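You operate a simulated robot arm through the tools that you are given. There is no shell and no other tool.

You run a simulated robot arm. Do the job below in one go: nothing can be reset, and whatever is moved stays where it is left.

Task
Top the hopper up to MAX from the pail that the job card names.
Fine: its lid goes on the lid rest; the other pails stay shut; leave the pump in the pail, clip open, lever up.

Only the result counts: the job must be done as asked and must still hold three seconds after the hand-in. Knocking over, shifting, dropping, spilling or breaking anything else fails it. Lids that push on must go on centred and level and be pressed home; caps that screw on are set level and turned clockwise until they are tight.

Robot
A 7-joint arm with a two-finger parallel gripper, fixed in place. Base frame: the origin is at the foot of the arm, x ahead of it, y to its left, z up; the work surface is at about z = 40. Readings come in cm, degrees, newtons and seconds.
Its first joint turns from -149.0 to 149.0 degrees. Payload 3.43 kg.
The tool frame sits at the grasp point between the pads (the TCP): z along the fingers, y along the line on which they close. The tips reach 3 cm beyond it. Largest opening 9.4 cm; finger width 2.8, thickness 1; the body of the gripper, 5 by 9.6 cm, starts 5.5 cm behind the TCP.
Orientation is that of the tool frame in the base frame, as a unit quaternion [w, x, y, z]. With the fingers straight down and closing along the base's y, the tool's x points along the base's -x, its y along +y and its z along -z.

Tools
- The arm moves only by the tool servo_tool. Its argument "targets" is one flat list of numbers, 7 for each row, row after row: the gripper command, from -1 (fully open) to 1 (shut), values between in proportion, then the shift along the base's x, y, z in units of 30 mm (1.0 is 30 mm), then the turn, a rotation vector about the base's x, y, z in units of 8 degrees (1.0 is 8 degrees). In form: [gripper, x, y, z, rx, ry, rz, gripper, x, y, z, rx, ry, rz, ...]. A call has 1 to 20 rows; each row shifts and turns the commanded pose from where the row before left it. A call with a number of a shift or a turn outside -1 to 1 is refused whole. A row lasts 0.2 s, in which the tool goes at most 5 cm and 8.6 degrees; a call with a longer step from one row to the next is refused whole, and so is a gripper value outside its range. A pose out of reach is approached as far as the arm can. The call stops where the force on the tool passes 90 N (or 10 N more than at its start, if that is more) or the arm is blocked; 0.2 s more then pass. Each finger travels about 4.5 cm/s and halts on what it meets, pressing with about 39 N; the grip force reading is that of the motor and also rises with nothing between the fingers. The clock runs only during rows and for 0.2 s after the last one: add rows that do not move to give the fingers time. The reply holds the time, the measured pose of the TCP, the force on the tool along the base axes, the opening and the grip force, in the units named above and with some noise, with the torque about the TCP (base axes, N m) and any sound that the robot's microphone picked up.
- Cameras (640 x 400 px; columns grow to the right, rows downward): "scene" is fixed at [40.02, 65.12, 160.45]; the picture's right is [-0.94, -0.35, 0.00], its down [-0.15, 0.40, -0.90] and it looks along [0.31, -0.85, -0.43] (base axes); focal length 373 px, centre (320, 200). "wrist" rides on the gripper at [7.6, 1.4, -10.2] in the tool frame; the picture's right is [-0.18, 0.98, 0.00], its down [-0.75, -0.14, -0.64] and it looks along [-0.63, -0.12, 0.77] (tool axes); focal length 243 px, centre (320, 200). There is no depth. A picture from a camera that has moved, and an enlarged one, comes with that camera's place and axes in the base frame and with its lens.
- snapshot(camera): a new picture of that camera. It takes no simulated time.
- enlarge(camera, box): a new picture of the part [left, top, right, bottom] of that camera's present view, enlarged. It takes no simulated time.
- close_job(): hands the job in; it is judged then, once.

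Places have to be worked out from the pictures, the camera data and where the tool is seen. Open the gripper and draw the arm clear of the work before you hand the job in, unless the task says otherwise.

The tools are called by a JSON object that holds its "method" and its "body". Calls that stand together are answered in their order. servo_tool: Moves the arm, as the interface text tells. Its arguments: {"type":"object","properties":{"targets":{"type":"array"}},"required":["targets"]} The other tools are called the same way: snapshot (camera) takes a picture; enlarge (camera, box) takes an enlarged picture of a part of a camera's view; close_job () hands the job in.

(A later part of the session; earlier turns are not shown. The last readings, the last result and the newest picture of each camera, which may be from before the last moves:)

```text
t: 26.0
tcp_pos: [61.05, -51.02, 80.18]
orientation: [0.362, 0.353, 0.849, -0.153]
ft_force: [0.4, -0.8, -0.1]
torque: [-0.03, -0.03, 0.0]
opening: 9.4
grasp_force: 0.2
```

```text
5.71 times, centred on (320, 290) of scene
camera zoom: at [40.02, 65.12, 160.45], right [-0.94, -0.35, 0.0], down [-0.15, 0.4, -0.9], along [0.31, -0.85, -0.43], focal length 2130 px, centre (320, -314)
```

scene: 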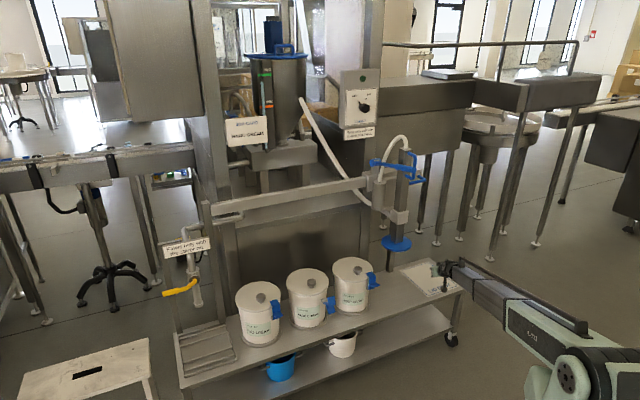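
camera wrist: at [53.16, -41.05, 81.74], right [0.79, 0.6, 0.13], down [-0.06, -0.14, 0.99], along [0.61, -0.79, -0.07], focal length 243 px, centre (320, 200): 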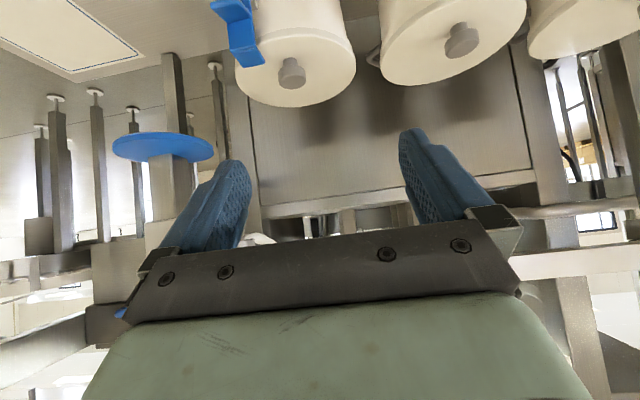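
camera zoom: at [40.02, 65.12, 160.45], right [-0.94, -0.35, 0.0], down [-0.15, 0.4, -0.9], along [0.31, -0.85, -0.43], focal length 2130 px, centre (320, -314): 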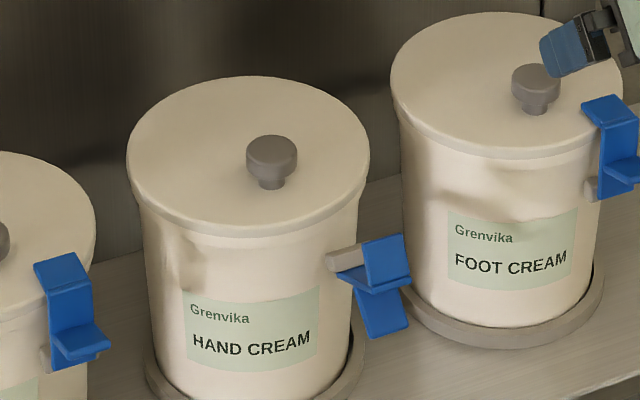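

The clip lies open and the knob is at about (86.8,-51.6,62.6). I move to a pre-grasp point 10 cm back along the tilted tool axis.

{"method": "servo_tool", "body": {"targets": [-1, 0.945, 0.257, -0.3, 0, 0, 0, -1, 0.945, 0.257, -0.46, 0, 0, 0, -1, 0.945, 0.257, -0.46, 0, 0, 0, -1, 0.945, 0.257, -0.46, 0, 0, 0, -1, 0.945, 0.257, -0.46, 0, 0, 0, -1, 0.945, 0.257, -0.46, 0, 0, 0, -1, 0.945, 0.257, -0.46, 0, 0, 0, -1, 0, 0, 0, 0, 0, 0]}}

{"method": "snapshot", "body": {"camera": "wrist"}}

{"method": "enlarge", "body": {"camera": "scene", "box": [280, 245, 380, 325]}}

```text
t: 27.8
tcp_pos: [81.09, -45.5, 70.88]
orientation: [0.361, 0.353, 0.85, -0.153]
ft_force: [-0.2, 0.3, -0.2]
torque: [0.01, 0.0, -0.03]
opening: 9.39
grasp_force: 0.0
```

```text
taken
camera wrist: at [73.16, -35.53, 72.44], right [0.79, 0.6, 0.13], down [-0.06, -0.14, 0.99], along [0.61, -0.79, -0.07], focal length 243 px, centre (320, 200)
```

wrist: 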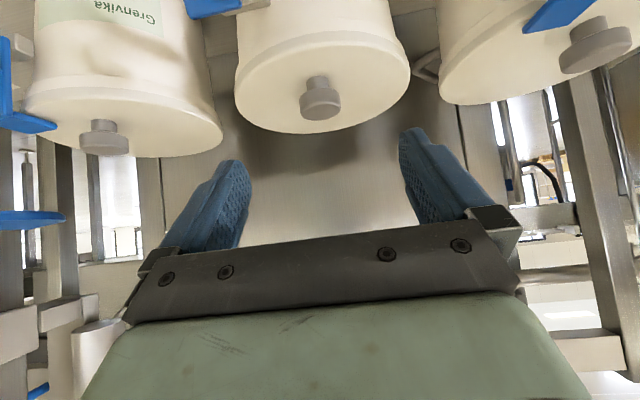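

```text
5.00 times, centred on (330, 285) of scene
camera zoom: at [40.02, 65.12, 160.45], right [-0.94, -0.35, 0.0], down [-0.15, 0.4, -0.9], along [0.31, -0.85, -0.43], focal length 1864 px, centre (270, -225)
```

zoom: 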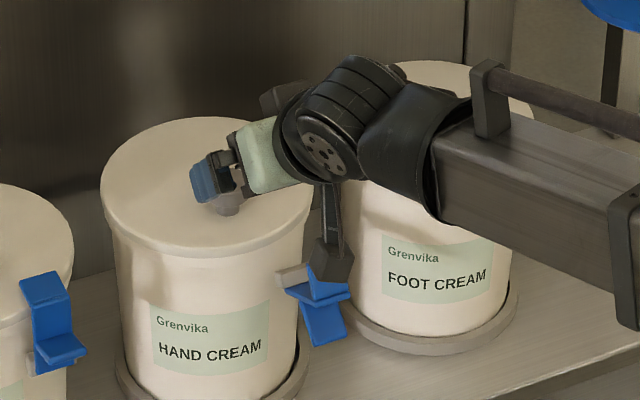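

Well aligned. I advance along the tool axis so the knob sits between the pads, check clearance, then close.

{"method": "servo_tool", "body": {"targets": [-1, 0.39, -0.415, -0.585, 0, 0, 0, -1, 0.39, -0.415, -0.585, 0, 0, 0, -1, 0.39, -0.415, -0.585, 0, 0, 0, -1, 0.39, -0.415, -0.585, 0, 0, 0, -1, 0, 0, 0, 0, 0, 0]}}

{"method": "snapshot", "body": {"camera": "wrist"}}

{"method": "enlarge", "body": {"camera": "scene", "box": [280, 255, 350, 305]}}

```text
t: 29.0
tcp_pos: [85.45, -50.52, 63.97]
orientation: [0.362, 0.354, 0.849, -0.154]
ft_force: [0.5, -0.2, -0.7]
torque: [0.01, -0.01, 0.01]
opening: 9.41
grasp_force: 0.0
```

```text
taken
camera wrist: at [77.7, -40.55, 65.53], right [0.79, 0.6, 0.13], down [-0.06, -0.14, 0.99], along [0.61, -0.79, -0.07], focal length 243 px, centre (320, 200)
```

wrist: 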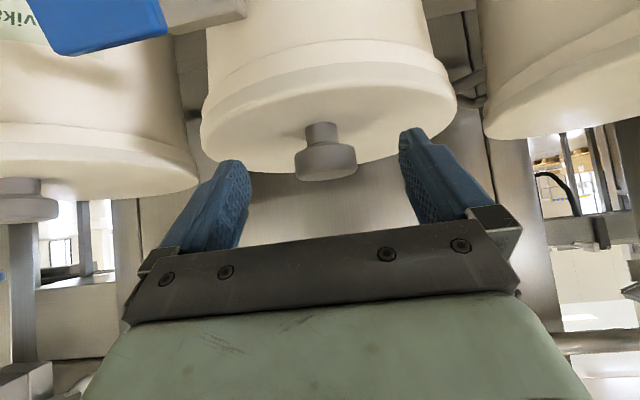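

```text
8.00 times, centred on (315, 280) of scene
camera zoom: at [40.02, 65.12, 160.45], right [-0.94, -0.35, 0.0], down [-0.15, 0.4, -0.9], along [0.31, -0.85, -0.43], focal length 2982 px, centre (360, -440)
```

zoom: 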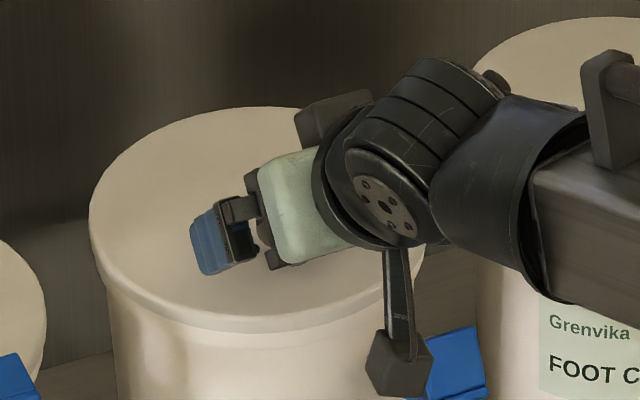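

The knob is centred between the pads. Closing the gripper.

{"method": "servo_tool", "body": {"targets": [1, 0, 0, 0, 0, 0, 0, 1, 0, 0, 0, 0, 0, 0, 1, 0, 0, 0, 0, 0, 0, 1, 0, 0, 0, 0, 0, 0, 1, 0, 0, 0, 0, 0, 0, 1, 0, 0, 0, 0, 0, 0]}}

{"method": "enlarge", "body": {"camera": "scene", "box": [280, 255, 350, 305]}}

{"method": "enlarge", "body": {"camera": "wrist", "box": [220, 60, 420, 240]}}

```text
t: 30.4
tcp_pos: [85.6, -50.56, 64.01]
orientation: [0.361, 0.353, 0.85, -0.153]
ft_force: [-0.5, -0.3, 0.2]
torque: [0.05, -0.11, -0.03]
opening: 3.66
grasp_force: 38.7
heard: snap
```

```text
8.00 times, centred on (315, 280) of scene
camera zoom: at [40.02, 65.12, 160.45], right [-0.94, -0.35, 0.0], down [-0.15, 0.4, -0.9], along [0.31, -0.85, -0.43], focal length 2982 px, centre (360, -440)
```

zoom: 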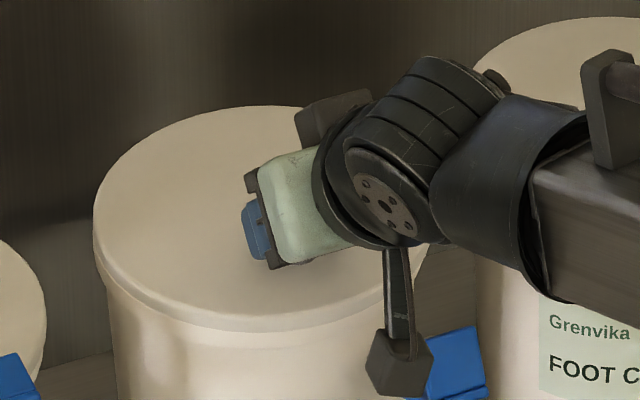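

```text
2.22 times, centred on (320, 150) of wrist
camera zoom: at [77.7, -40.55, 65.56], right [0.79, 0.6, 0.13], down [-0.06, -0.14, 0.99], along [0.61, -0.79, -0.07], focal length 539 px, centre (320, 311)
```

zoom: 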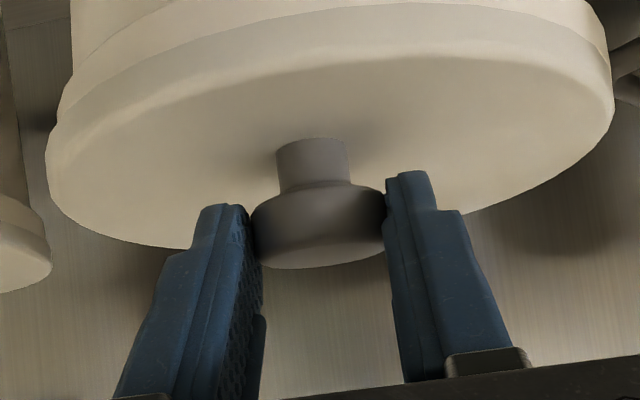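

Gripped at 3.66 cm; a snap was heard, probably the lid freeing from its seat. I lift slowly straight up and look.

{"method": "servo_tool", "body": {"targets": [1, 0, 0, 0.15, 0, 0, 0, 1, 0, 0, 0.2, 0, 0, 0, 1, 0, 0, 0.3, 0, 0, 0, 1, 0, 0, 0.4, 0, 0, 0, 1, 0, 0, 0.4, 0, 0, 0, 1, 0, 0, 0.4, 0, 0, 0]}}

{"method": "snapshot", "body": {"camera": "scene"}}

{"method": "snapshot", "body": {"camera": "wrist"}}

{"method": "enlarge", "body": {"camera": "scene", "box": [260, 235, 380, 335]}}

```text
t: 31.8
tcp_pos: [85.78, -50.72, 69.58]
orientation: [0.362, 0.353, 0.849, -0.153]
ft_force: [-0.1, -0.6, -1.0]
torque: [0.05, 0.05, -0.03]
opening: 3.69
grasp_force: 39.0
```

```text
taken
```

scene: 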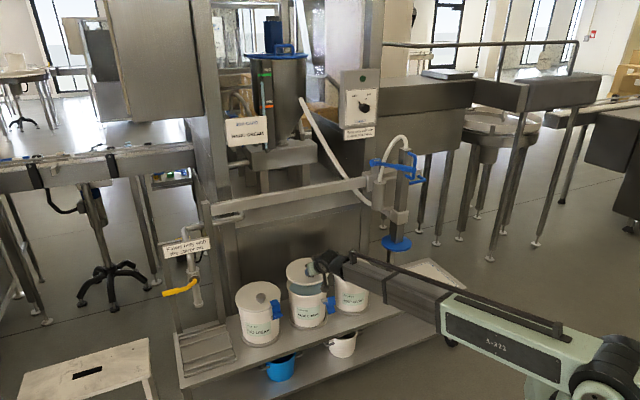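

```text
taken
camera wrist: at [77.88, -40.68, 71.08], right [0.79, 0.6, 0.13], down [-0.06, -0.14, 0.99], along [0.61, -0.79, -0.07], focal length 243 px, centre (320, 200)
```

wrist: 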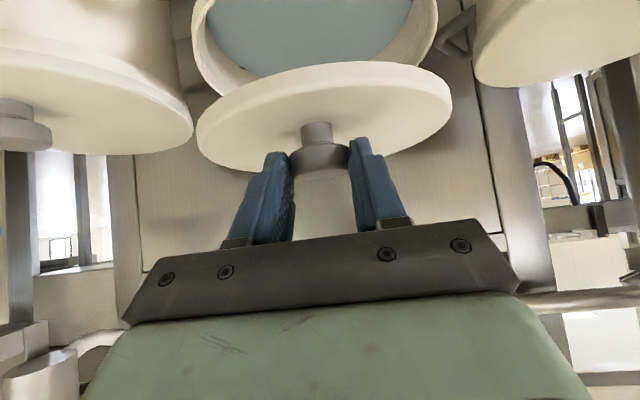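

```text
4.00 times, centred on (320, 285) of scene
camera zoom: at [40.02, 65.12, 160.45], right [-0.94, -0.35, 0.0], down [-0.15, 0.4, -0.9], along [0.31, -0.85, -0.43], focal length 1491 px, centre (320, -140)
```

zoom: 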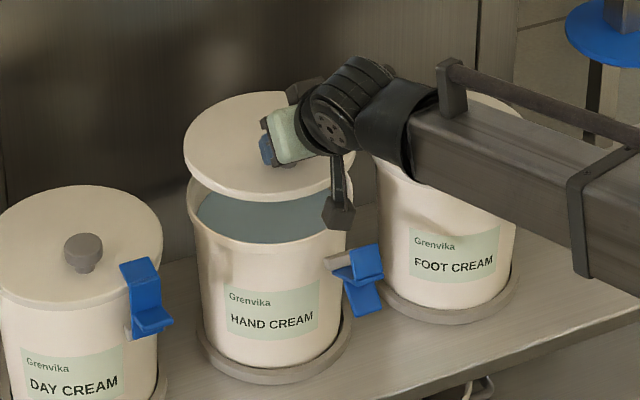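

The lid is off, level, and the cream is visible. I raise it further and retreat smoothly toward the robot.

{"method": "servo_tool", "body": {"targets": [1, 0, 0, 0.5, 0, 0, 0, 1, 0, 0, 0.7, 0, 0, 0, 1, 0, 0, 0.7, 0, 0, 0, 1, 0, 0, 0.6, 0, 0, 0, 1, -0.3, 0, 0.3, 0, 0, 0, 1, -0.6, 0, 0.05, 0, 0, 0, 1, -0.7, 0, 0.05, 0, 0, 0, 1, -0.7, 0, 0.05, 0, 0, 0, 1, -0.7, 0, 0.05, 0, 0, 0, 1, -0.7, 0, 0.05, 0, 0, 0, 1, -0.7, 0, 0.05, 0, 0, 0, 1, -0.7, 0, 0.05, 0, 0, 0, 1, -0.7, 0, 0.05, 0, 0, 0, 1, -0.7, 0, 0.05, 0, 0, 0, 1, -0.7, 0, 0.05, 0, 0, 0, 1, -0.6, 0, 0.05, 0, 0, 0, 1, -0.3, 0, 0, 0, 0, 0]}}

{"method": "snapshot", "body": {"camera": "wrist"}}

{"method": "snapshot", "body": {"camera": "scene"}}

```text
t: 35.4
tcp_pos: [61.46, -50.59, 79.59]
orientation: [0.362, 0.352, 0.849, -0.153]
ft_force: [0.7, -0.1, -1.1]
torque: [0.06, 0.05, 0.05]
opening: 3.67
grasp_force: 38.7
```

```text
taken
camera wrist: at [53.51, -40.6, 81.12], right [0.79, 0.6, 0.13], down [-0.06, -0.14, 0.99], along [0.61, -0.79, -0.07], focal length 243 px, centre (320, 200)
```

wrist: 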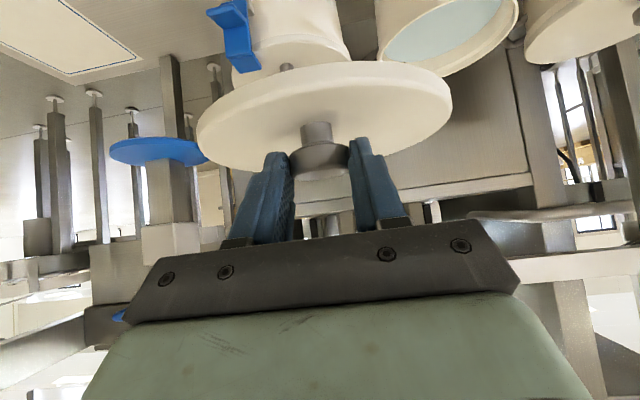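

```text
taken
```

scene: 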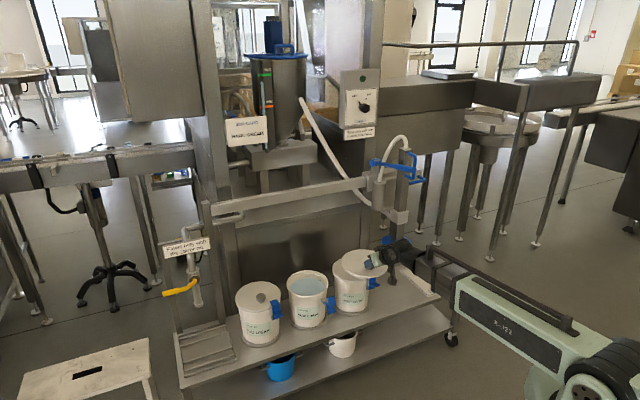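

The lid is steady (about 1 N). I swing it round to in front of the lid rest.

{"method": "servo_tool", "body": {"targets": [1, -0.4, -0.3, -0.15, 0, 0, -0.147, 1, -0.65, -0.492, -0.245, 0, 0, -0.147, 1, -0.65, -0.492, -0.245, 0, 0, -0.147, 1, -0.65, -0.492, -0.245, 0, 0, -0.147, 1, -0.65, -0.492, -0.245, 0, 0, -0.147, 1, -0.65, -0.492, -0.245, 0, 0, -0.147, 1, -0.65, -0.492, -0.245, 0, 0, -0.147, 1, -0.65, -0.492, -0.245, 0, 0, -0.147, 1, -0.65, -0.492, -0.245, 0, 0, -0.147, 1, -0.65, -0.492, -0.245, 0, 0, -0.147, 1, -0.65, -0.492, -0.245, 0, 0, -0.147, 1, -0.65, -0.492, -0.245, 0, 0, -0.147, 1, -0.65, -0.492, -0.245, 0, 0, -0.147, 1, -0.65, -0.492, -0.245, 0, 0, -0.147, 1, -0.65, -0.492, -0.245, 0, 0, -0.147, 1, -0.65, -0.492, -0.245, 0, 0, -0.147, 1, -0.6, -0.492, -0.245, 0, 0, -0.147, 1, -0.4, -0.3, -0.15, 0, 0, 0]}}

{"method": "snapshot", "body": {"camera": "wrist"}}

{"method": "snapshot", "body": {"camera": "scene"}}

```text
t: 39.2
tcp_pos: [28.09, -76.07, 66.98]
orientation: [0.329, 0.495, 0.775, -0.214]
ft_force: [-0.4, 0.6, -0.9]
torque: [0.08, -0.01, 0.02]
opening: 3.67
grasp_force: 38.5
```

```text
taken
camera wrist: at [24.15, -63.93, 68.64], right [0.95, 0.3, 0.13], down [-0.1, -0.11, 0.99], along [0.31, -0.95, -0.07], focal length 243 px, centre (320, 200)
```

wrist: 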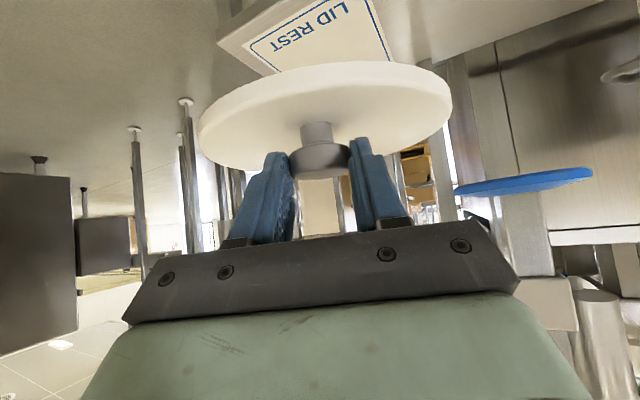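

```text
taken
```

scene: 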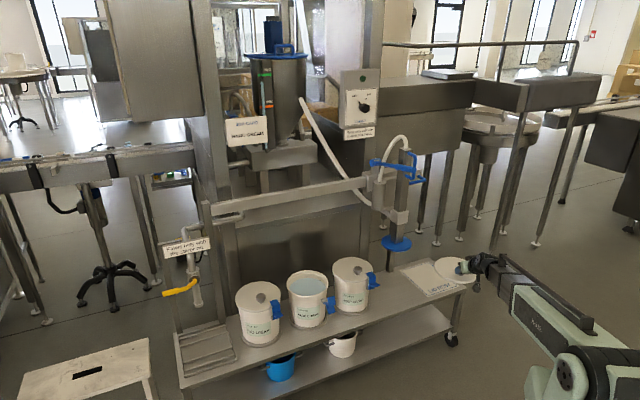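

{"method": "enlarge", "body": {"camera": "scene", "box": [410, 240, 510, 310]}}

```text
5.71 times, centred on (460, 275) of scene
camera zoom: at [40.02, 65.12, 160.45], right [-0.94, -0.35, 0.0], down [-0.15, 0.4, -0.9], along [0.31, -0.85, -0.43], focal length 2130 px, centre (-480, -229)
```

zoom: 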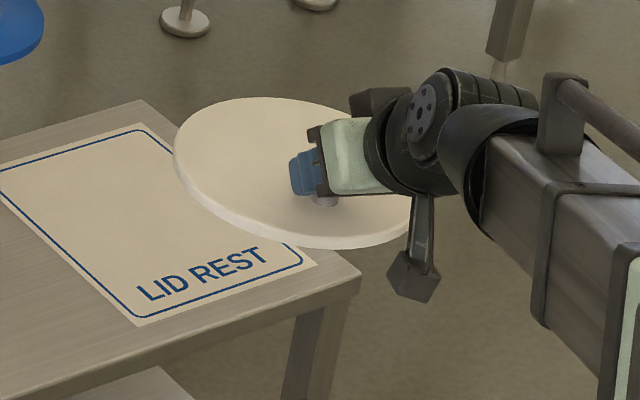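

Lid centre is about (2.5,-4.8) ahead of the TCP. I carry it down toward the rest, aiming for lid centre (41.5,-102.7), stopping about 3 cm above.

{"method": "servo_tool", "body": {"targets": [1, 0.244, -0.487, -0.3, 0, 0, 0, 1, 0.244, -0.487, -0.411, 0, 0, 0, 1, 0.244, -0.487, -0.411, 0, 0, 0, 1, 0.244, -0.487, -0.411, 0, 0, 0, 1, 0.244, -0.487, -0.411, 0, 0, 0, 1, 0.244, -0.487, -0.411, 0, 0, 0, 1, 0.244, -0.487, -0.411, 0, 0, 0, 1, 0.244, -0.487, -0.411, 0, 0, 0, 1, 0.244, -0.487, -0.411, 0, 0, 0, 1, 0.244, -0.487, -0.411, 0, 0, 0, 1, 0.244, -0.487, -0.411, 0, 0, 0, 1, 0.244, -0.487, -0.411, 0, 0, 0, 1, 0.244, -0.487, -0.411, 0, 0, 0, 1, 0.244, -0.487, -0.411, 0, 0, 0, 1, 0.244, -0.487, -0.411, 0, 0, 0, 1, 0, 0, 0, 0, 0, 0]}}

{"method": "enlarge", "body": {"camera": "scene", "box": [380, 240, 480, 310]}}

{"method": "snapshot", "body": {"camera": "wrist"}}

```text
t: 42.6
tcp_pos: [39.05, -98.05, 48.68]
orientation: [0.33, 0.495, 0.774, -0.215]
ft_force: [0.3, 0.5, -0.7]
torque: [0.07, 0.03, 0.03]
opening: 3.66
grasp_force: 39.2
```

```text
5.71 times, centred on (430, 275) of scene
camera zoom: at [40.02, 65.12, 160.45], right [-0.94, -0.35, 0.0], down [-0.15, 0.4, -0.9], along [0.31, -0.85, -0.43], focal length 2130 px, centre (-309, -229)
```

zoom: 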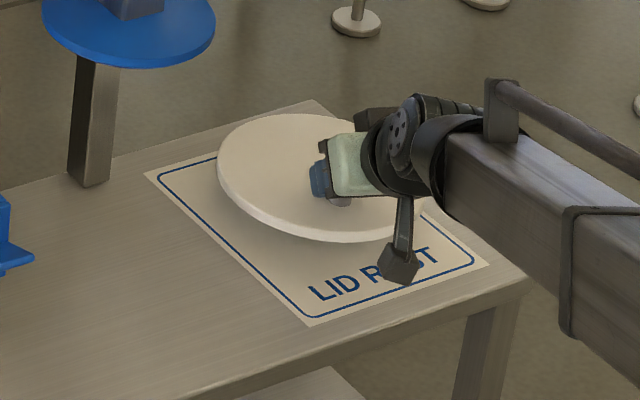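

```text
taken
camera wrist: at [35.04, -85.94, 50.25], right [0.95, 0.29, 0.13], down [-0.1, -0.11, 0.99], along [0.31, -0.95, -0.07], focal length 243 px, centre (320, 200)
```

wrist: 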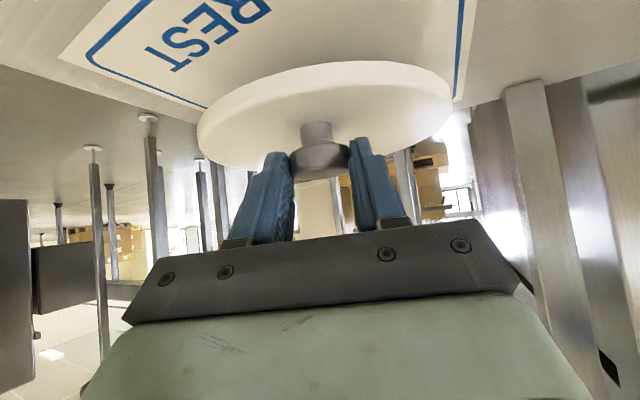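

Lid is over the rest, nearly centred. Small correction and gentle descent.

{"method": "servo_tool", "body": {"targets": [1, 0.1, 0.12, -0.2, 0, 0, 0, 1, 0, 0, -0.2, 0, 0, 0, 1, 0, 0, -0.2, 0, 0, 0, 1, 0, 0, -0.2, 0, 0, 0, 1, 0, 0, -0.1, 0, 0, 0]}}

{"method": "enlarge", "body": {"camera": "scene", "box": [380, 240, 480, 310]}}

```text
t: 43.8
tcp_pos: [39.24, -97.74, 46.17]
orientation: [0.329, 0.495, 0.775, -0.213]
ft_force: [-0.9, -0.5, -0.4]
torque: [0.03, 0.04, -0.01]
opening: 3.65
grasp_force: 39.3
```

```text
5.71 times, centred on (430, 275) of scene
camera zoom: at [40.02, 65.12, 160.45], right [-0.94, -0.35, 0.0], down [-0.15, 0.4, -0.9], along [0.31, -0.85, -0.43], focal length 2130 px, centre (-309, -229)
```

zoom: 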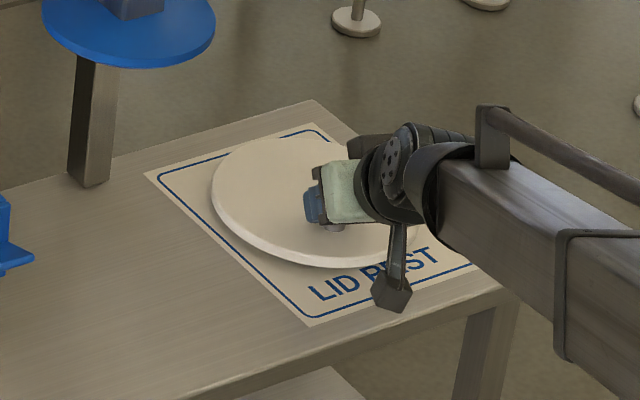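

{"method": "servo_tool", "body": {"targets": [1, 0, 0, -0.1, 0, 0, 0, 1, 0, 0, -0.1, 0, 0, 0, 1, 0, 0, 0, 0, 0, 0]}}

{"method": "enlarge", "body": {"camera": "wrist", "box": [150, 20, 500, 260]}}

```text
t: 44.6
tcp_pos: [39.19, -97.82, 45.41]
orientation: [0.329, 0.496, 0.775, -0.214]
ft_force: [0.3, 0.3, -1.4]
torque: [0.07, 0.0, 0.02]
opening: 3.66
grasp_force: 39.0
```

```text
1.67 times, centred on (325, 140) of wrist
camera zoom: at [35.14, -85.54, 47.11], right [0.95, 0.3, 0.13], down [-0.1, -0.11, 0.99], along [0.31, -0.95, -0.07], focal length 404 px, centre (312, 300)
```

zoom: 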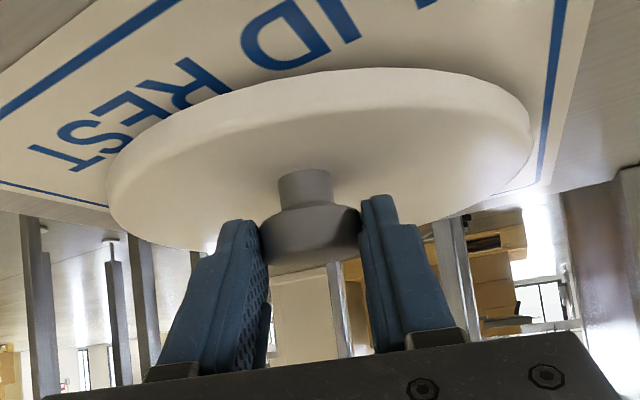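

No contact yet; I continue down in 2–3 mm steps.

{"method": "servo_tool", "body": {"targets": [1, 0, 0, -0.1, 0, 0, 0, 1, 0, 0, -0.1, 0, 0, 0, 1, 0, 0, 0, 0, 0, 0]}}

{"method": "enlarge", "body": {"camera": "scene", "box": [395, 245, 465, 305]}}

```text
t: 45.4
tcp_pos: [39.08, -97.51, 45.02]
orientation: [0.329, 0.496, 0.775, -0.214]
ft_force: [-1.2, -0.8, 2.9]
torque: [-0.18, -0.3, -0.11]
opening: 3.68
grasp_force: 38.7
```

```text
6.67 times, centred on (430, 275) of scene
camera zoom: at [40.02, 65.12, 160.45], right [-0.94, -0.35, 0.0], down [-0.15, 0.4, -0.9], along [0.31, -0.85, -0.43], focal length 2485 px, centre (-413, -300)
```

zoom: 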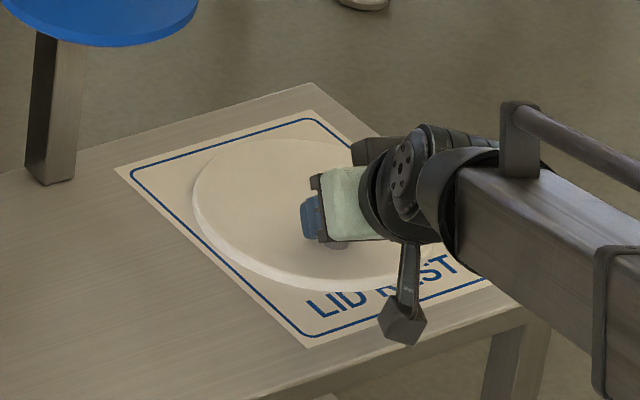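

Contact: the lid sits on the rest. I open the gripper and back off along the tool axis.

{"method": "servo_tool", "body": {"targets": [0.2, 0, 0, 0, 0, 0, 0, -0.5, 0, 0, 0, 0, 0, 0, -1, 0, 0, 0, 0, 0, 0, -1, 0, 0, 0, 0, 0, 0, -1, 0, 0, 0, 0, 0, 0, -1, -0.15, 0.33, 0.35, 0, 0, 0, -1, -0.2, 0.45, 0.5, 0, 0, 0, -1, -0.3, 0.6, 0.6, 0, 0, 0, -1, -0.3, 0.6, 0.6, 0, 0, 0, -1, -0.3, 0.6, 0.6, 0, 0, 0]}}

{"method": "enlarge", "body": {"camera": "scene", "box": [380, 240, 480, 310]}}

{"method": "snapshot", "body": {"camera": "wrist"}}

```text
t: 47.6
tcp_pos: [35.55, -89.78, 53.04]
orientation: [0.33, 0.495, 0.775, -0.214]
ft_force: [0.8, -0.5, 1.1]
torque: [0.04, 0.01, 0.02]
opening: 9.4
grasp_force: 0.1
```

```text
5.71 times, centred on (430, 275) of scene
camera zoom: at [40.02, 65.12, 160.45], right [-0.94, -0.35, 0.0], down [-0.15, 0.4, -0.9], along [0.31, -0.85, -0.43], focal length 2130 px, centre (-309, -229)
```

zoom: 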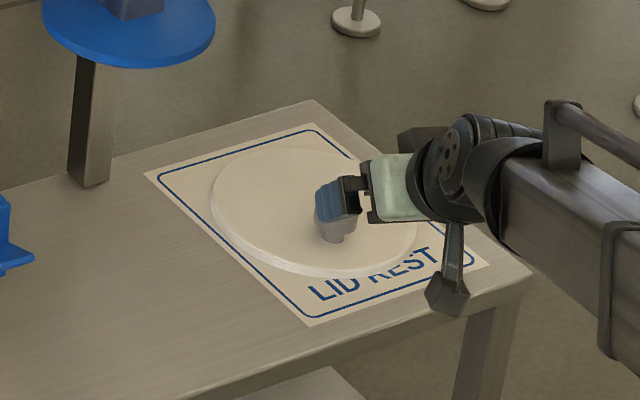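

```text
taken
camera wrist: at [31.53, -77.55, 54.62], right [0.95, 0.29, 0.13], down [-0.1, -0.11, 0.99], along [0.31, -0.95, -0.07], focal length 243 px, centre (320, 200)
```

wrist: 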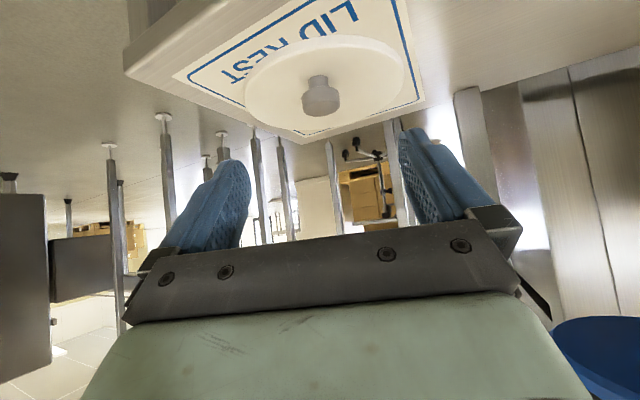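

The lid lies flat on the rest. Next I move up in front of the pump with the tool turning nearly horizontal to inspect the column, handles and lever.

{"method": "servo_tool", "body": {"targets": [-1, -0.3, 0.8, 0.8, 0, 0, 0, -1, -0.3, 0.8, 0.8, 0, 0, 0, -1, -0.1, 0.8, 0.8, 0, 0, 0, -1, 0, 0.8, 0.8, 0, 0, 0.25, -1, 0.1, 0.8, 0.8, 0, 0, 0.25, -1, 0.1, 0.6, 0.8, 0, 0, 0.25, -1, 0.1, 0.6, 0.8, 0, 0, 0.25, -1, 0.1, 0.6, 0.8, 0, 0, 0.25, -1, 0.2, 0.4, 0.9, 0, 0, 0.25, -1, 0.2, 0.3, 0.9, 0, 0, 0.25, -1, 0.2, 0.2, 0.9, 0, 0, 0.25, -1, 0.2, 0, 0.9, 0, 0, 0.25, -1, 0.2, 0, 0.9, 0, 0, 0.25, -1, 0, 0, 0.9, -0.6, -0.6, 0, -1, 0, 0, 0.9, -0.6, -0.6, 0, -1, 0, 0, 0.5, -0.6, -0.6, 0]}}

{"method": "snapshot", "body": {"camera": "wrist"}}

{"method": "snapshot", "body": {"camera": "scene"}}

```text
t: 51.0
tcp_pos: [37.62, -69.75, 92.8]
orientation: [0.506, 0.322, 0.772, -0.212]
ft_force: [-0.3, 0.2, -0.1]
torque: [0.0, 0.0, 0.01]
opening: 9.4
grasp_force: 0.0
```

```text
taken
camera wrist: at [29.89, -59.87, 89.7], right [0.75, 0.64, 0.17], down [-0.3, 0.11, 0.95], along [0.59, -0.76, 0.28], focal length 243 px, centre (320, 200)
```

wrist: 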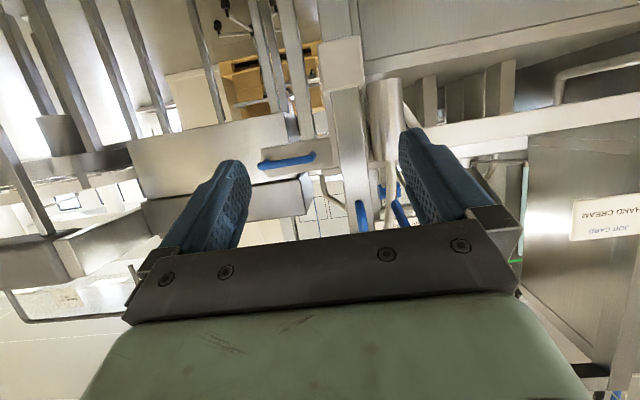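

```text
taken
```

scene: 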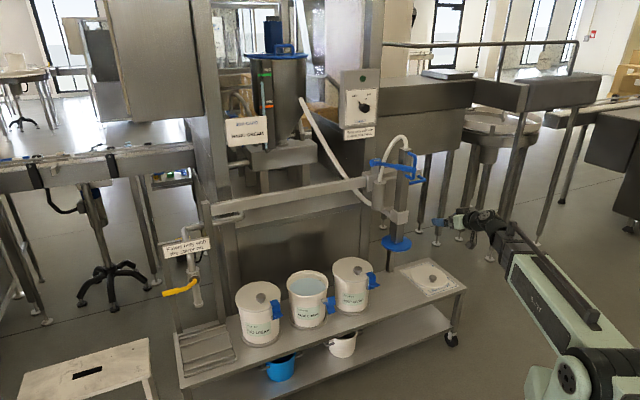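

I raise the tool to handle height for a good triangulation.

{"method": "servo_tool", "body": {"targets": [-1, 0, 0, 0.8, 0, 0, 0, -1, 0, 0, 0.9, 0, 0, 0, -1, 0, 0, 0.9, 0, 0, 0, -1, 0, 0, 0.9, 0, 0, 0, -1, 0, 0, 0.9, 0, 0, 0, -1, 0, 0, 0.6, 0, 0, 0]}}

{"method": "snapshot", "body": {"camera": "wrist"}}

{"method": "enlarge", "body": {"camera": "scene", "box": [370, 140, 440, 250]}}

{"method": "enlarge", "body": {"camera": "wrist", "box": [220, 0, 420, 240]}}

```text
t: 52.4
tcp_pos: [37.61, -69.87, 107.57]
orientation: [0.506, 0.322, 0.772, -0.213]
ft_force: [-0.6, -0.2, -0.1]
torque: [0.04, 0.01, 0.03]
opening: 9.4
grasp_force: 0.1
```

```text
taken
camera wrist: at [29.91, -60.0, 104.68], right [0.75, 0.64, 0.17], down [-0.3, 0.11, 0.95], along [0.59, -0.76, 0.27], focal length 243 px, centre (320, 200)
```

wrist: 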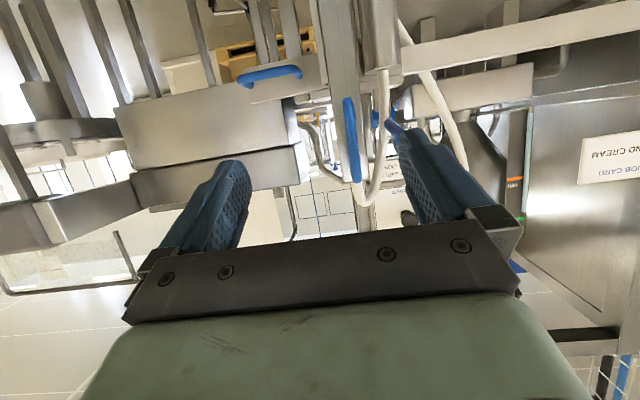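

```text
3.64 times, centred on (405, 195) of scene
camera zoom: at [40.02, 65.12, 160.45], right [-0.94, -0.35, 0.0], down [-0.15, 0.4, -0.9], along [0.31, -0.85, -0.43], focal length 1355 px, centre (11, 218)
```

zoom: 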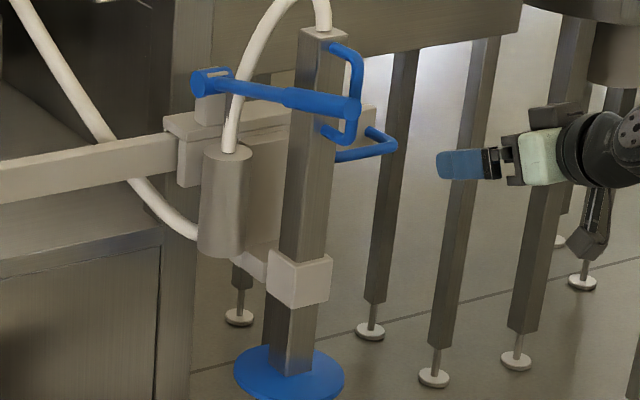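

```text
1.67 times, centred on (320, 120) of wrist
camera zoom: at [29.91, -60.0, 104.68], right [0.75, 0.64, 0.17], down [-0.3, 0.11, 0.95], along [0.59, -0.76, 0.27], focal length 404 px, centre (320, 333)
```

zoom: 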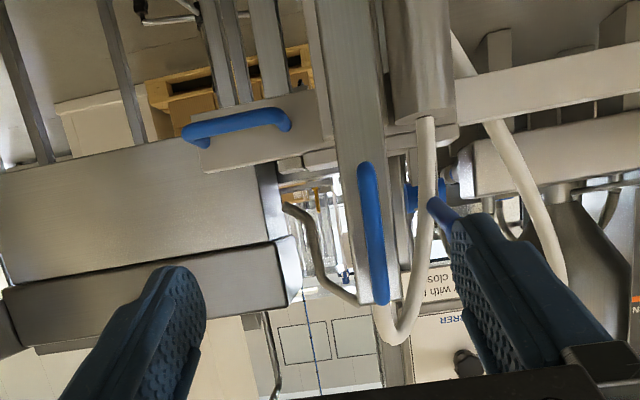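

Handle bar at about (53.4,-81.7), z 103–111. The lever's end is close by on the +bench side, so I turn the tool 20° to keep the gripper body away from it, partly close the fingers and look again.

{"method": "servo_tool", "body": {"targets": [0.1, 0, 0, 0, 0, 0, 0.5, 0.1, 0, 0, 0, 0, 0, 0.5, 0.1, 0, 0, 0, 0, 0, 0.5, 0.1, 0, 0, 0, 0, 0, 0.5, 0.1, 0, 0, 0, 0, 0, 0.5, 0.1, 0, 0, 0, 0, 0, 0]}}

{"method": "snapshot", "body": {"camera": "wrist"}}

{"method": "enlarge", "body": {"camera": "wrist", "box": [140, 0, 420, 240]}}

```text
t: 53.8
tcp_pos: [37.5, -69.9, 107.47]
orientation: [0.535, 0.183, 0.816, -0.122]
ft_force: [-0.3, 0.4, 0.2]
torque: [0.02, 0.03, -0.01]
opening: 4.26
grasp_force: 0.2
```

```text
taken
camera wrist: at [26.89, -63.2, 104.52], right [0.49, 0.86, 0.17], down [-0.32, 0.0, 0.95], along [0.81, -0.51, 0.28], focal length 243 px, centre (320, 200)
```

wrist: 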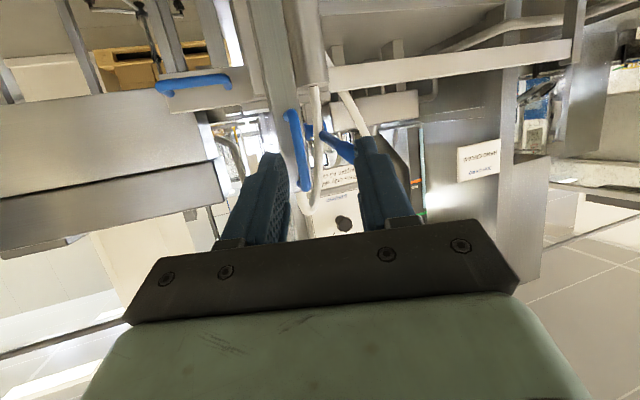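

```text
1.67 times, centred on (280, 120) of wrist
camera zoom: at [26.89, -63.2, 104.52], right [0.49, 0.86, 0.17], down [-0.32, 0.0, 0.95], along [0.81, -0.51, 0.28], focal length 404 px, centre (387, 333)
```

zoom: 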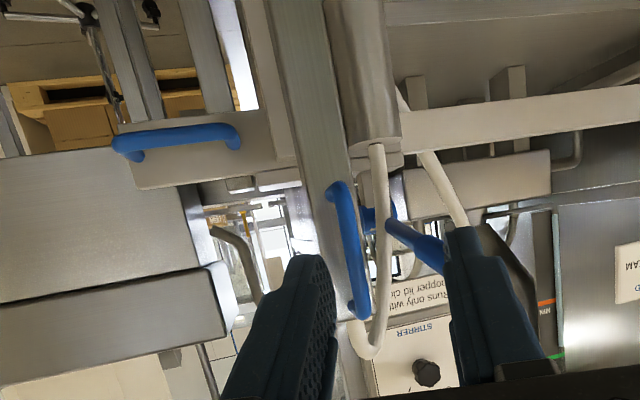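

I level the tool to horizontal and move to 10 cm in front of the handle bar.

{"method": "servo_tool", "body": {"targets": [0.1, 0.4, -0.4, 0.05, -0.421, -0.885, 0, 0.1, 0.5, -0.6, 0.1, -0.421, -0.885, 0, 0.1, 0.6, -0.7, 0.1, -0.421, -0.885, 0, 0.1, 0.7, -0.75, 0, 0, 0, 0, 0.1, 0, 0, 0, 0, 0, 0]}}

{"method": "snapshot", "body": {"camera": "wrist"}}

{"method": "enlarge", "body": {"camera": "scene", "box": [370, 120, 470, 200]}}

```text
t: 55.0
tcp_pos: [44.31, -77.35, 108.2]
orientation: [0.69, 0.155, 0.689, -0.156]
ft_force: [0.4, -0.5, -0.3]
torque: [0.03, -0.02, -0.02]
opening: 4.21
grasp_force: 0.1
```

```text
taken
camera wrist: at [35.66, -71.62, 100.43], right [0.42, 0.89, 0.18], down [-0.64, 0.15, 0.75], along [0.64, -0.43, 0.63], focal length 243 px, centre (320, 200)
```

wrist: 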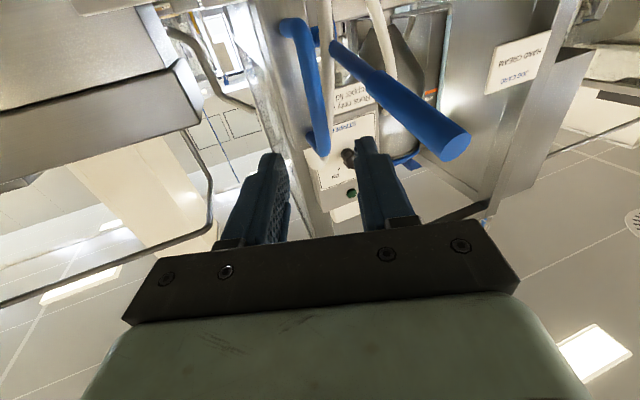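

```text
5.00 times, centred on (420, 160) of scene
camera zoom: at [40.02, 65.12, 160.45], right [-0.94, -0.35, 0.0], down [-0.15, 0.4, -0.9], along [0.31, -0.85, -0.43], focal length 1864 px, centre (-180, 400)
```

zoom: 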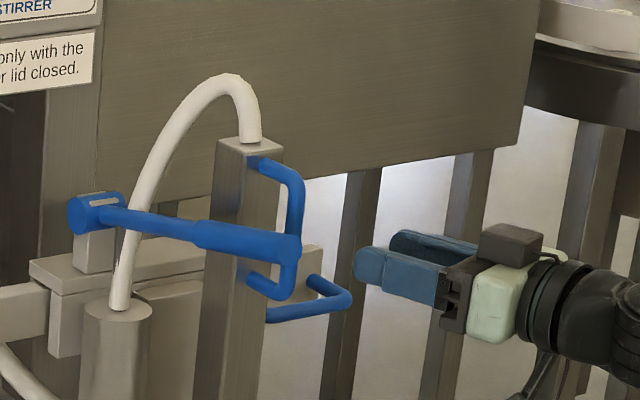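

Aligned: the bar lies straight ahead. I advance 9 cm and close on it.

{"method": "servo_tool", "body": {"targets": [0.1, 0.5, -0.24, 0, 0, 0, 0, 0.1, 0.9, -0.43, 0, 0, 0, 0, 0.1, 0.9, -0.43, 0, 0, 0, 0, 0.1, 0.5, -0.24, 0, 0, 0, 0, 0.1, 0.2, -0.1, 0, 0, 0, 0, 1, 0, 0, 0, 0, 0, 0, 1, 0, 0, 0, 0, 0, 0, 1, 0, 0, 0, 0, 0, 0, 1, 0, 0, 0, 0, 0, 0]}}

{"method": "snapshot", "body": {"camera": "wrist"}}

{"method": "enlarge", "body": {"camera": "scene", "box": [370, 120, 470, 200]}}

```text
t: 57.0
tcp_pos: [53.21, -81.57, 108.28]
orientation: [0.69, 0.155, 0.689, -0.157]
ft_force: [-13.8, 4.0, -1.8]
torque: [0.47, 0.03, -0.02]
opening: 1.42
grasp_force: 44.7
```

```text
taken
camera wrist: at [44.54, -75.83, 100.56], right [0.42, 0.89, 0.18], down [-0.64, 0.15, 0.75], along [0.64, -0.43, 0.63], focal length 243 px, centre (320, 200)
```

wrist: 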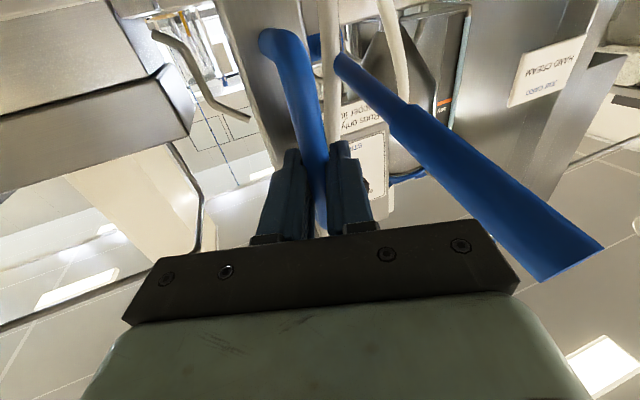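

```text
5.00 times, centred on (420, 160) of scene
camera zoom: at [40.02, 65.12, 160.45], right [-0.94, -0.35, 0.0], down [-0.15, 0.4, -0.9], along [0.31, -0.85, -0.43], focal length 1864 px, centre (-180, 400)
```

zoom: 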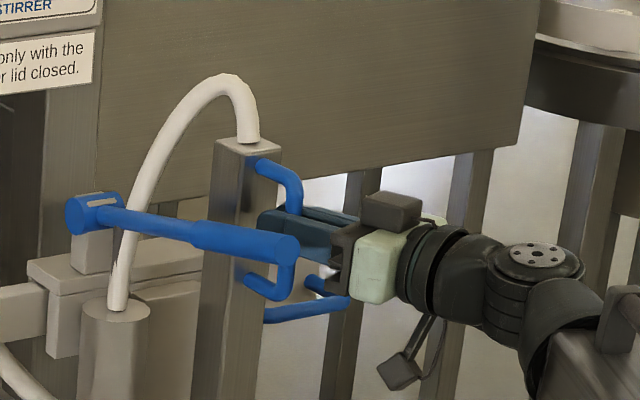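

The bar is gripped (1.4 cm). I lift slowly a few centimetres and observe the reading.

{"method": "servo_tool", "body": {"targets": [1, 0, 0, 0.15, 0, 0, 0, 1, 0, 0, 0.25, 0, 0, 0, 1, 0, 0, 0.3, 0, 0, 0, 1, 0, 0, 0.3, 0, 0, 0]}}

{"method": "snapshot", "body": {"camera": "scene"}}

{"method": "enlarge", "body": {"camera": "scene", "box": [350, 120, 470, 280]}}

```text
t: 57.9
tcp_pos: [53.2, -81.58, 109.84]
orientation: [0.685, 0.156, 0.694, -0.156]
ft_force: [-1.4, -8.1, -11.4]
torque: [1.36, -0.12, -0.2]
opening: 1.4
grasp_force: 44.8
stopped in row 4: the force on the tool passed its limit at 98 N (the readings are from after the stop); the commanded pose is now the measured one
```

```text
taken
```

scene: 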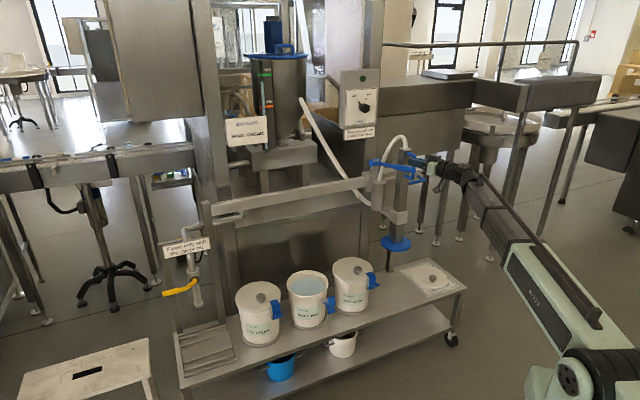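

```text
2.50 times, centred on (410, 200) of scene
camera zoom: at [40.02, 65.12, 160.45], right [-0.94, -0.35, 0.0], down [-0.15, 0.4, -0.9], along [0.31, -0.85, -0.43], focal length 932 px, centre (95, 200)
```

zoom: 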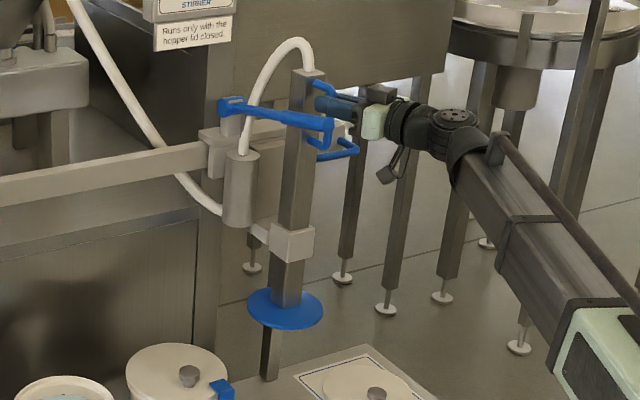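

The disc did not move: the column is already at its upper stop. Re-checking, the dark post beneath is a rear bench post, so the disc (z about 67) already clears lids and knobs. I relax downward a little and try sliding the carriage along the bench direction.

{"method": "servo_tool", "body": {"targets": [1, 0, 0, -0.15, 0, 0, 0, 1, 0, 0, -0.1, 0, 0, 0, 1, 0.1, 0.1, 0, 0, 0, 0, 1, 0.15, 0.15, 0, 0, 0, 0, 1, 0.2, 0.2, 0, 0, 0, 0]}}

{"method": "enlarge", "body": {"camera": "scene", "box": [350, 120, 470, 280]}}

```text
t: 59.1
tcp_pos: [54.67, -79.77, 109.41]
orientation: [0.685, 0.153, 0.695, -0.155]
ft_force: [11.6, -12.0, 5.0]
torque: [0.8, -1.13, -0.22]
opening: 1.39
grasp_force: 45.1
```

```text
2.50 times, centred on (410, 200) of scene
camera zoom: at [40.02, 65.12, 160.45], right [-0.94, -0.35, 0.0], down [-0.15, 0.4, -0.9], along [0.31, -0.85, -0.43], focal length 932 px, centre (95, 200)
```

zoom: 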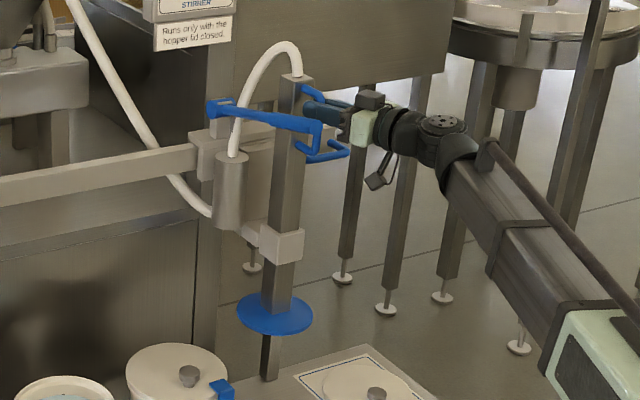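

The carriage slides freely and the post stayed behind, as expected. I continue, biased slightly inward to cancel the side force.

{"method": "servo_tool", "body": {"targets": [1, 0.3, 0.25, 0, 0, 0, 0, 1, 0.42, 0.38, 0, 0, 0, 0, 1, 0.42, 0.4, 0, 0, 0, 0, 1, 0.42, 0.4, 0, 0, 0, 0, 1, 0.3, 0.3, 0, 0, 0, 0, 1, 0, 0, 0, 0, 0, 0]}}

{"method": "enlarge", "body": {"camera": "scene", "box": [280, 120, 480, 330]}}

```text
t: 60.5
tcp_pos: [60.11, -74.49, 109.66]
orientation: [0.686, 0.153, 0.694, -0.156]
ft_force: [-23.9, 26.4, 5.2]
torque: [1.36, -0.01, 0.28]
opening: 1.4
grasp_force: 45.1
```

```text
1.90 times, centred on (380, 225) of scene
camera zoom: at [40.02, 65.12, 160.45], right [-0.94, -0.35, 0.0], down [-0.15, 0.4, -0.9], along [0.31, -0.85, -0.43], focal length 710 px, centre (206, 152)
```

zoom: 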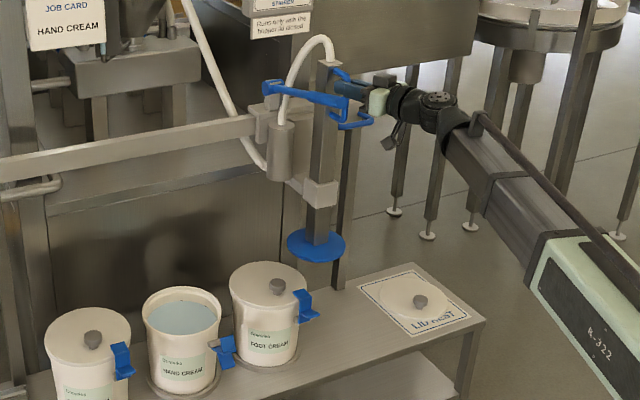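

Side forces reverse with tiny offsets; the rail is exactly along (1,1). I trim outward 1.5 mm and continue.

{"method": "servo_tool", "body": {"targets": [1, 0.2, 0.27, 0, 0, 0, 0, 1, 0.42, 0.42, 0, 0, 0, 0, 1, 0.42, 0.42, 0, 0, 0, 0, 1, 0.42, 0.42, 0, 0, 0, 0, 1, 0.42, 0.42, 0, 0, 0, 0, 1, 0.42, 0.42, 0, 0, 0, 0, 1, 0.42, 0.42, 0, 0, 0, 0, 1, 0.3, 0.3, 0, 0, 0, 0, 1, 0, 0, 0, 0, 0, 0]}}

{"method": "enlarge", "body": {"camera": "scene", "box": [260, 120, 460, 330]}}

{"method": "snapshot", "body": {"camera": "wrist"}}

```text
t: 62.5
tcp_pos: [69.23, -65.56, 109.26]
orientation: [0.686, 0.153, 0.694, -0.156]
ft_force: [-2.3, 8.9, 6.2]
torque: [1.29, -0.27, 0.11]
opening: 1.39
grasp_force: 44.7
```

```text
1.90 times, centred on (360, 225) of scene
camera zoom: at [40.02, 65.12, 160.45], right [-0.94, -0.35, 0.0], down [-0.15, 0.4, -0.9], along [0.31, -0.85, -0.43], focal length 710 px, centre (244, 152)
```

zoom: 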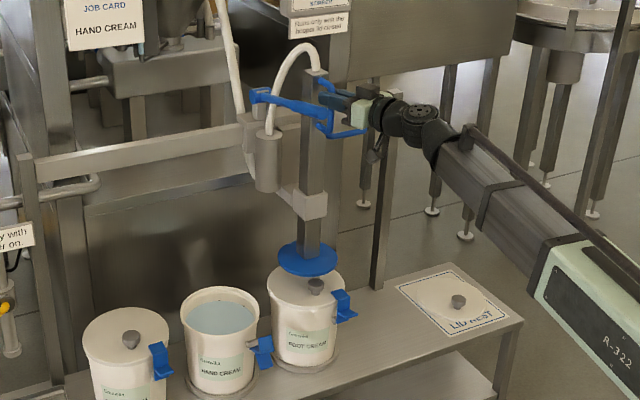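

```text
taken
camera wrist: at [60.39, -59.85, 101.78], right [0.42, 0.89, 0.18], down [-0.63, 0.15, 0.76], along [0.65, -0.43, 0.62], focal length 243 px, centre (320, 200)
```

wrist: 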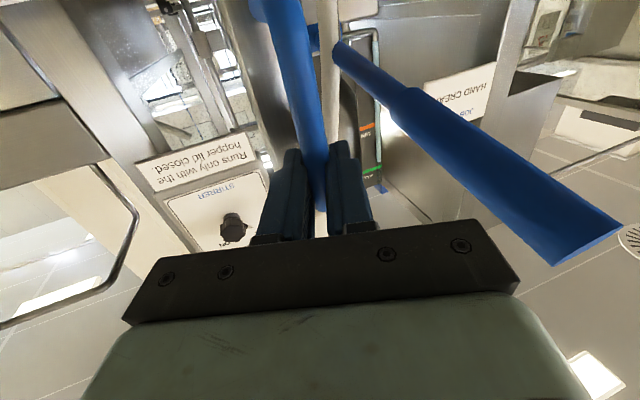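

Passing cleanly over the foot pail with clearance. Continue toward the hand pail.

{"method": "servo_tool", "body": {"targets": [1, 0.25, 0.26, 0, 0, 0, 0, 1, 0.42, 0.42, 0, 0, 0, 0, 1, 0.42, 0.42, 0, 0, 0, 0, 1, 0.42, 0.42, 0, 0, 0, 0, 1, 0.42, 0.42, 0, 0, 0, 0, 1, 0.42, 0.42, 0, 0, 0, 0, 1, 0.42, 0.42, 0, 0, 0, 0, 1, 0.42, 0.42, 0, 0, 0, 0, 1, 0.42, 0.42, 0, 0, 0, 0, 1, 0.42, 0.42, 0, 0, 0, 0, 1, 0.42, 0.42, 0, 0, 0, 0, 1, 0.2, 0.2, 0, 0, 0, 0, 1, 0, 0, 0, 0, 0, 0]}}

{"method": "enlarge", "body": {"camera": "scene", "box": [250, 220, 370, 330]}}

{"method": "enlarge", "body": {"camera": "scene", "box": [240, 120, 440, 330]}}

```text
t: 65.3
tcp_pos: [82.91, -51.56, 109.33]
orientation: [0.686, 0.153, 0.694, -0.155]
ft_force: [14.2, -9.4, 6.3]
torque: [0.87, -0.95, -0.13]
opening: 1.37
grasp_force: 44.8
```

```text
3.64 times, centred on (310, 275) of scene
camera zoom: at [40.02, 65.12, 160.45], right [-0.94, -0.35, 0.0], down [-0.15, 0.4, -0.9], along [0.31, -0.85, -0.43], focal length 1355 px, centre (356, -73)
```

zoom: 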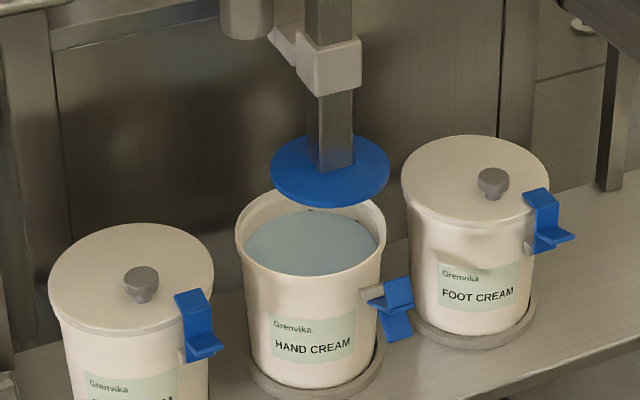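

```text
1.90 times, centred on (340, 225) of scene
camera zoom: at [40.02, 65.12, 160.45], right [-0.94, -0.35, 0.0], down [-0.15, 0.4, -0.9], along [0.31, -0.85, -0.43], focal length 710 px, centre (282, 152)
```

zoom: 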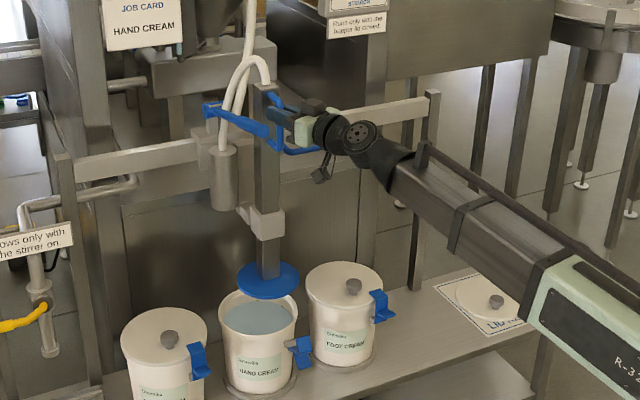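

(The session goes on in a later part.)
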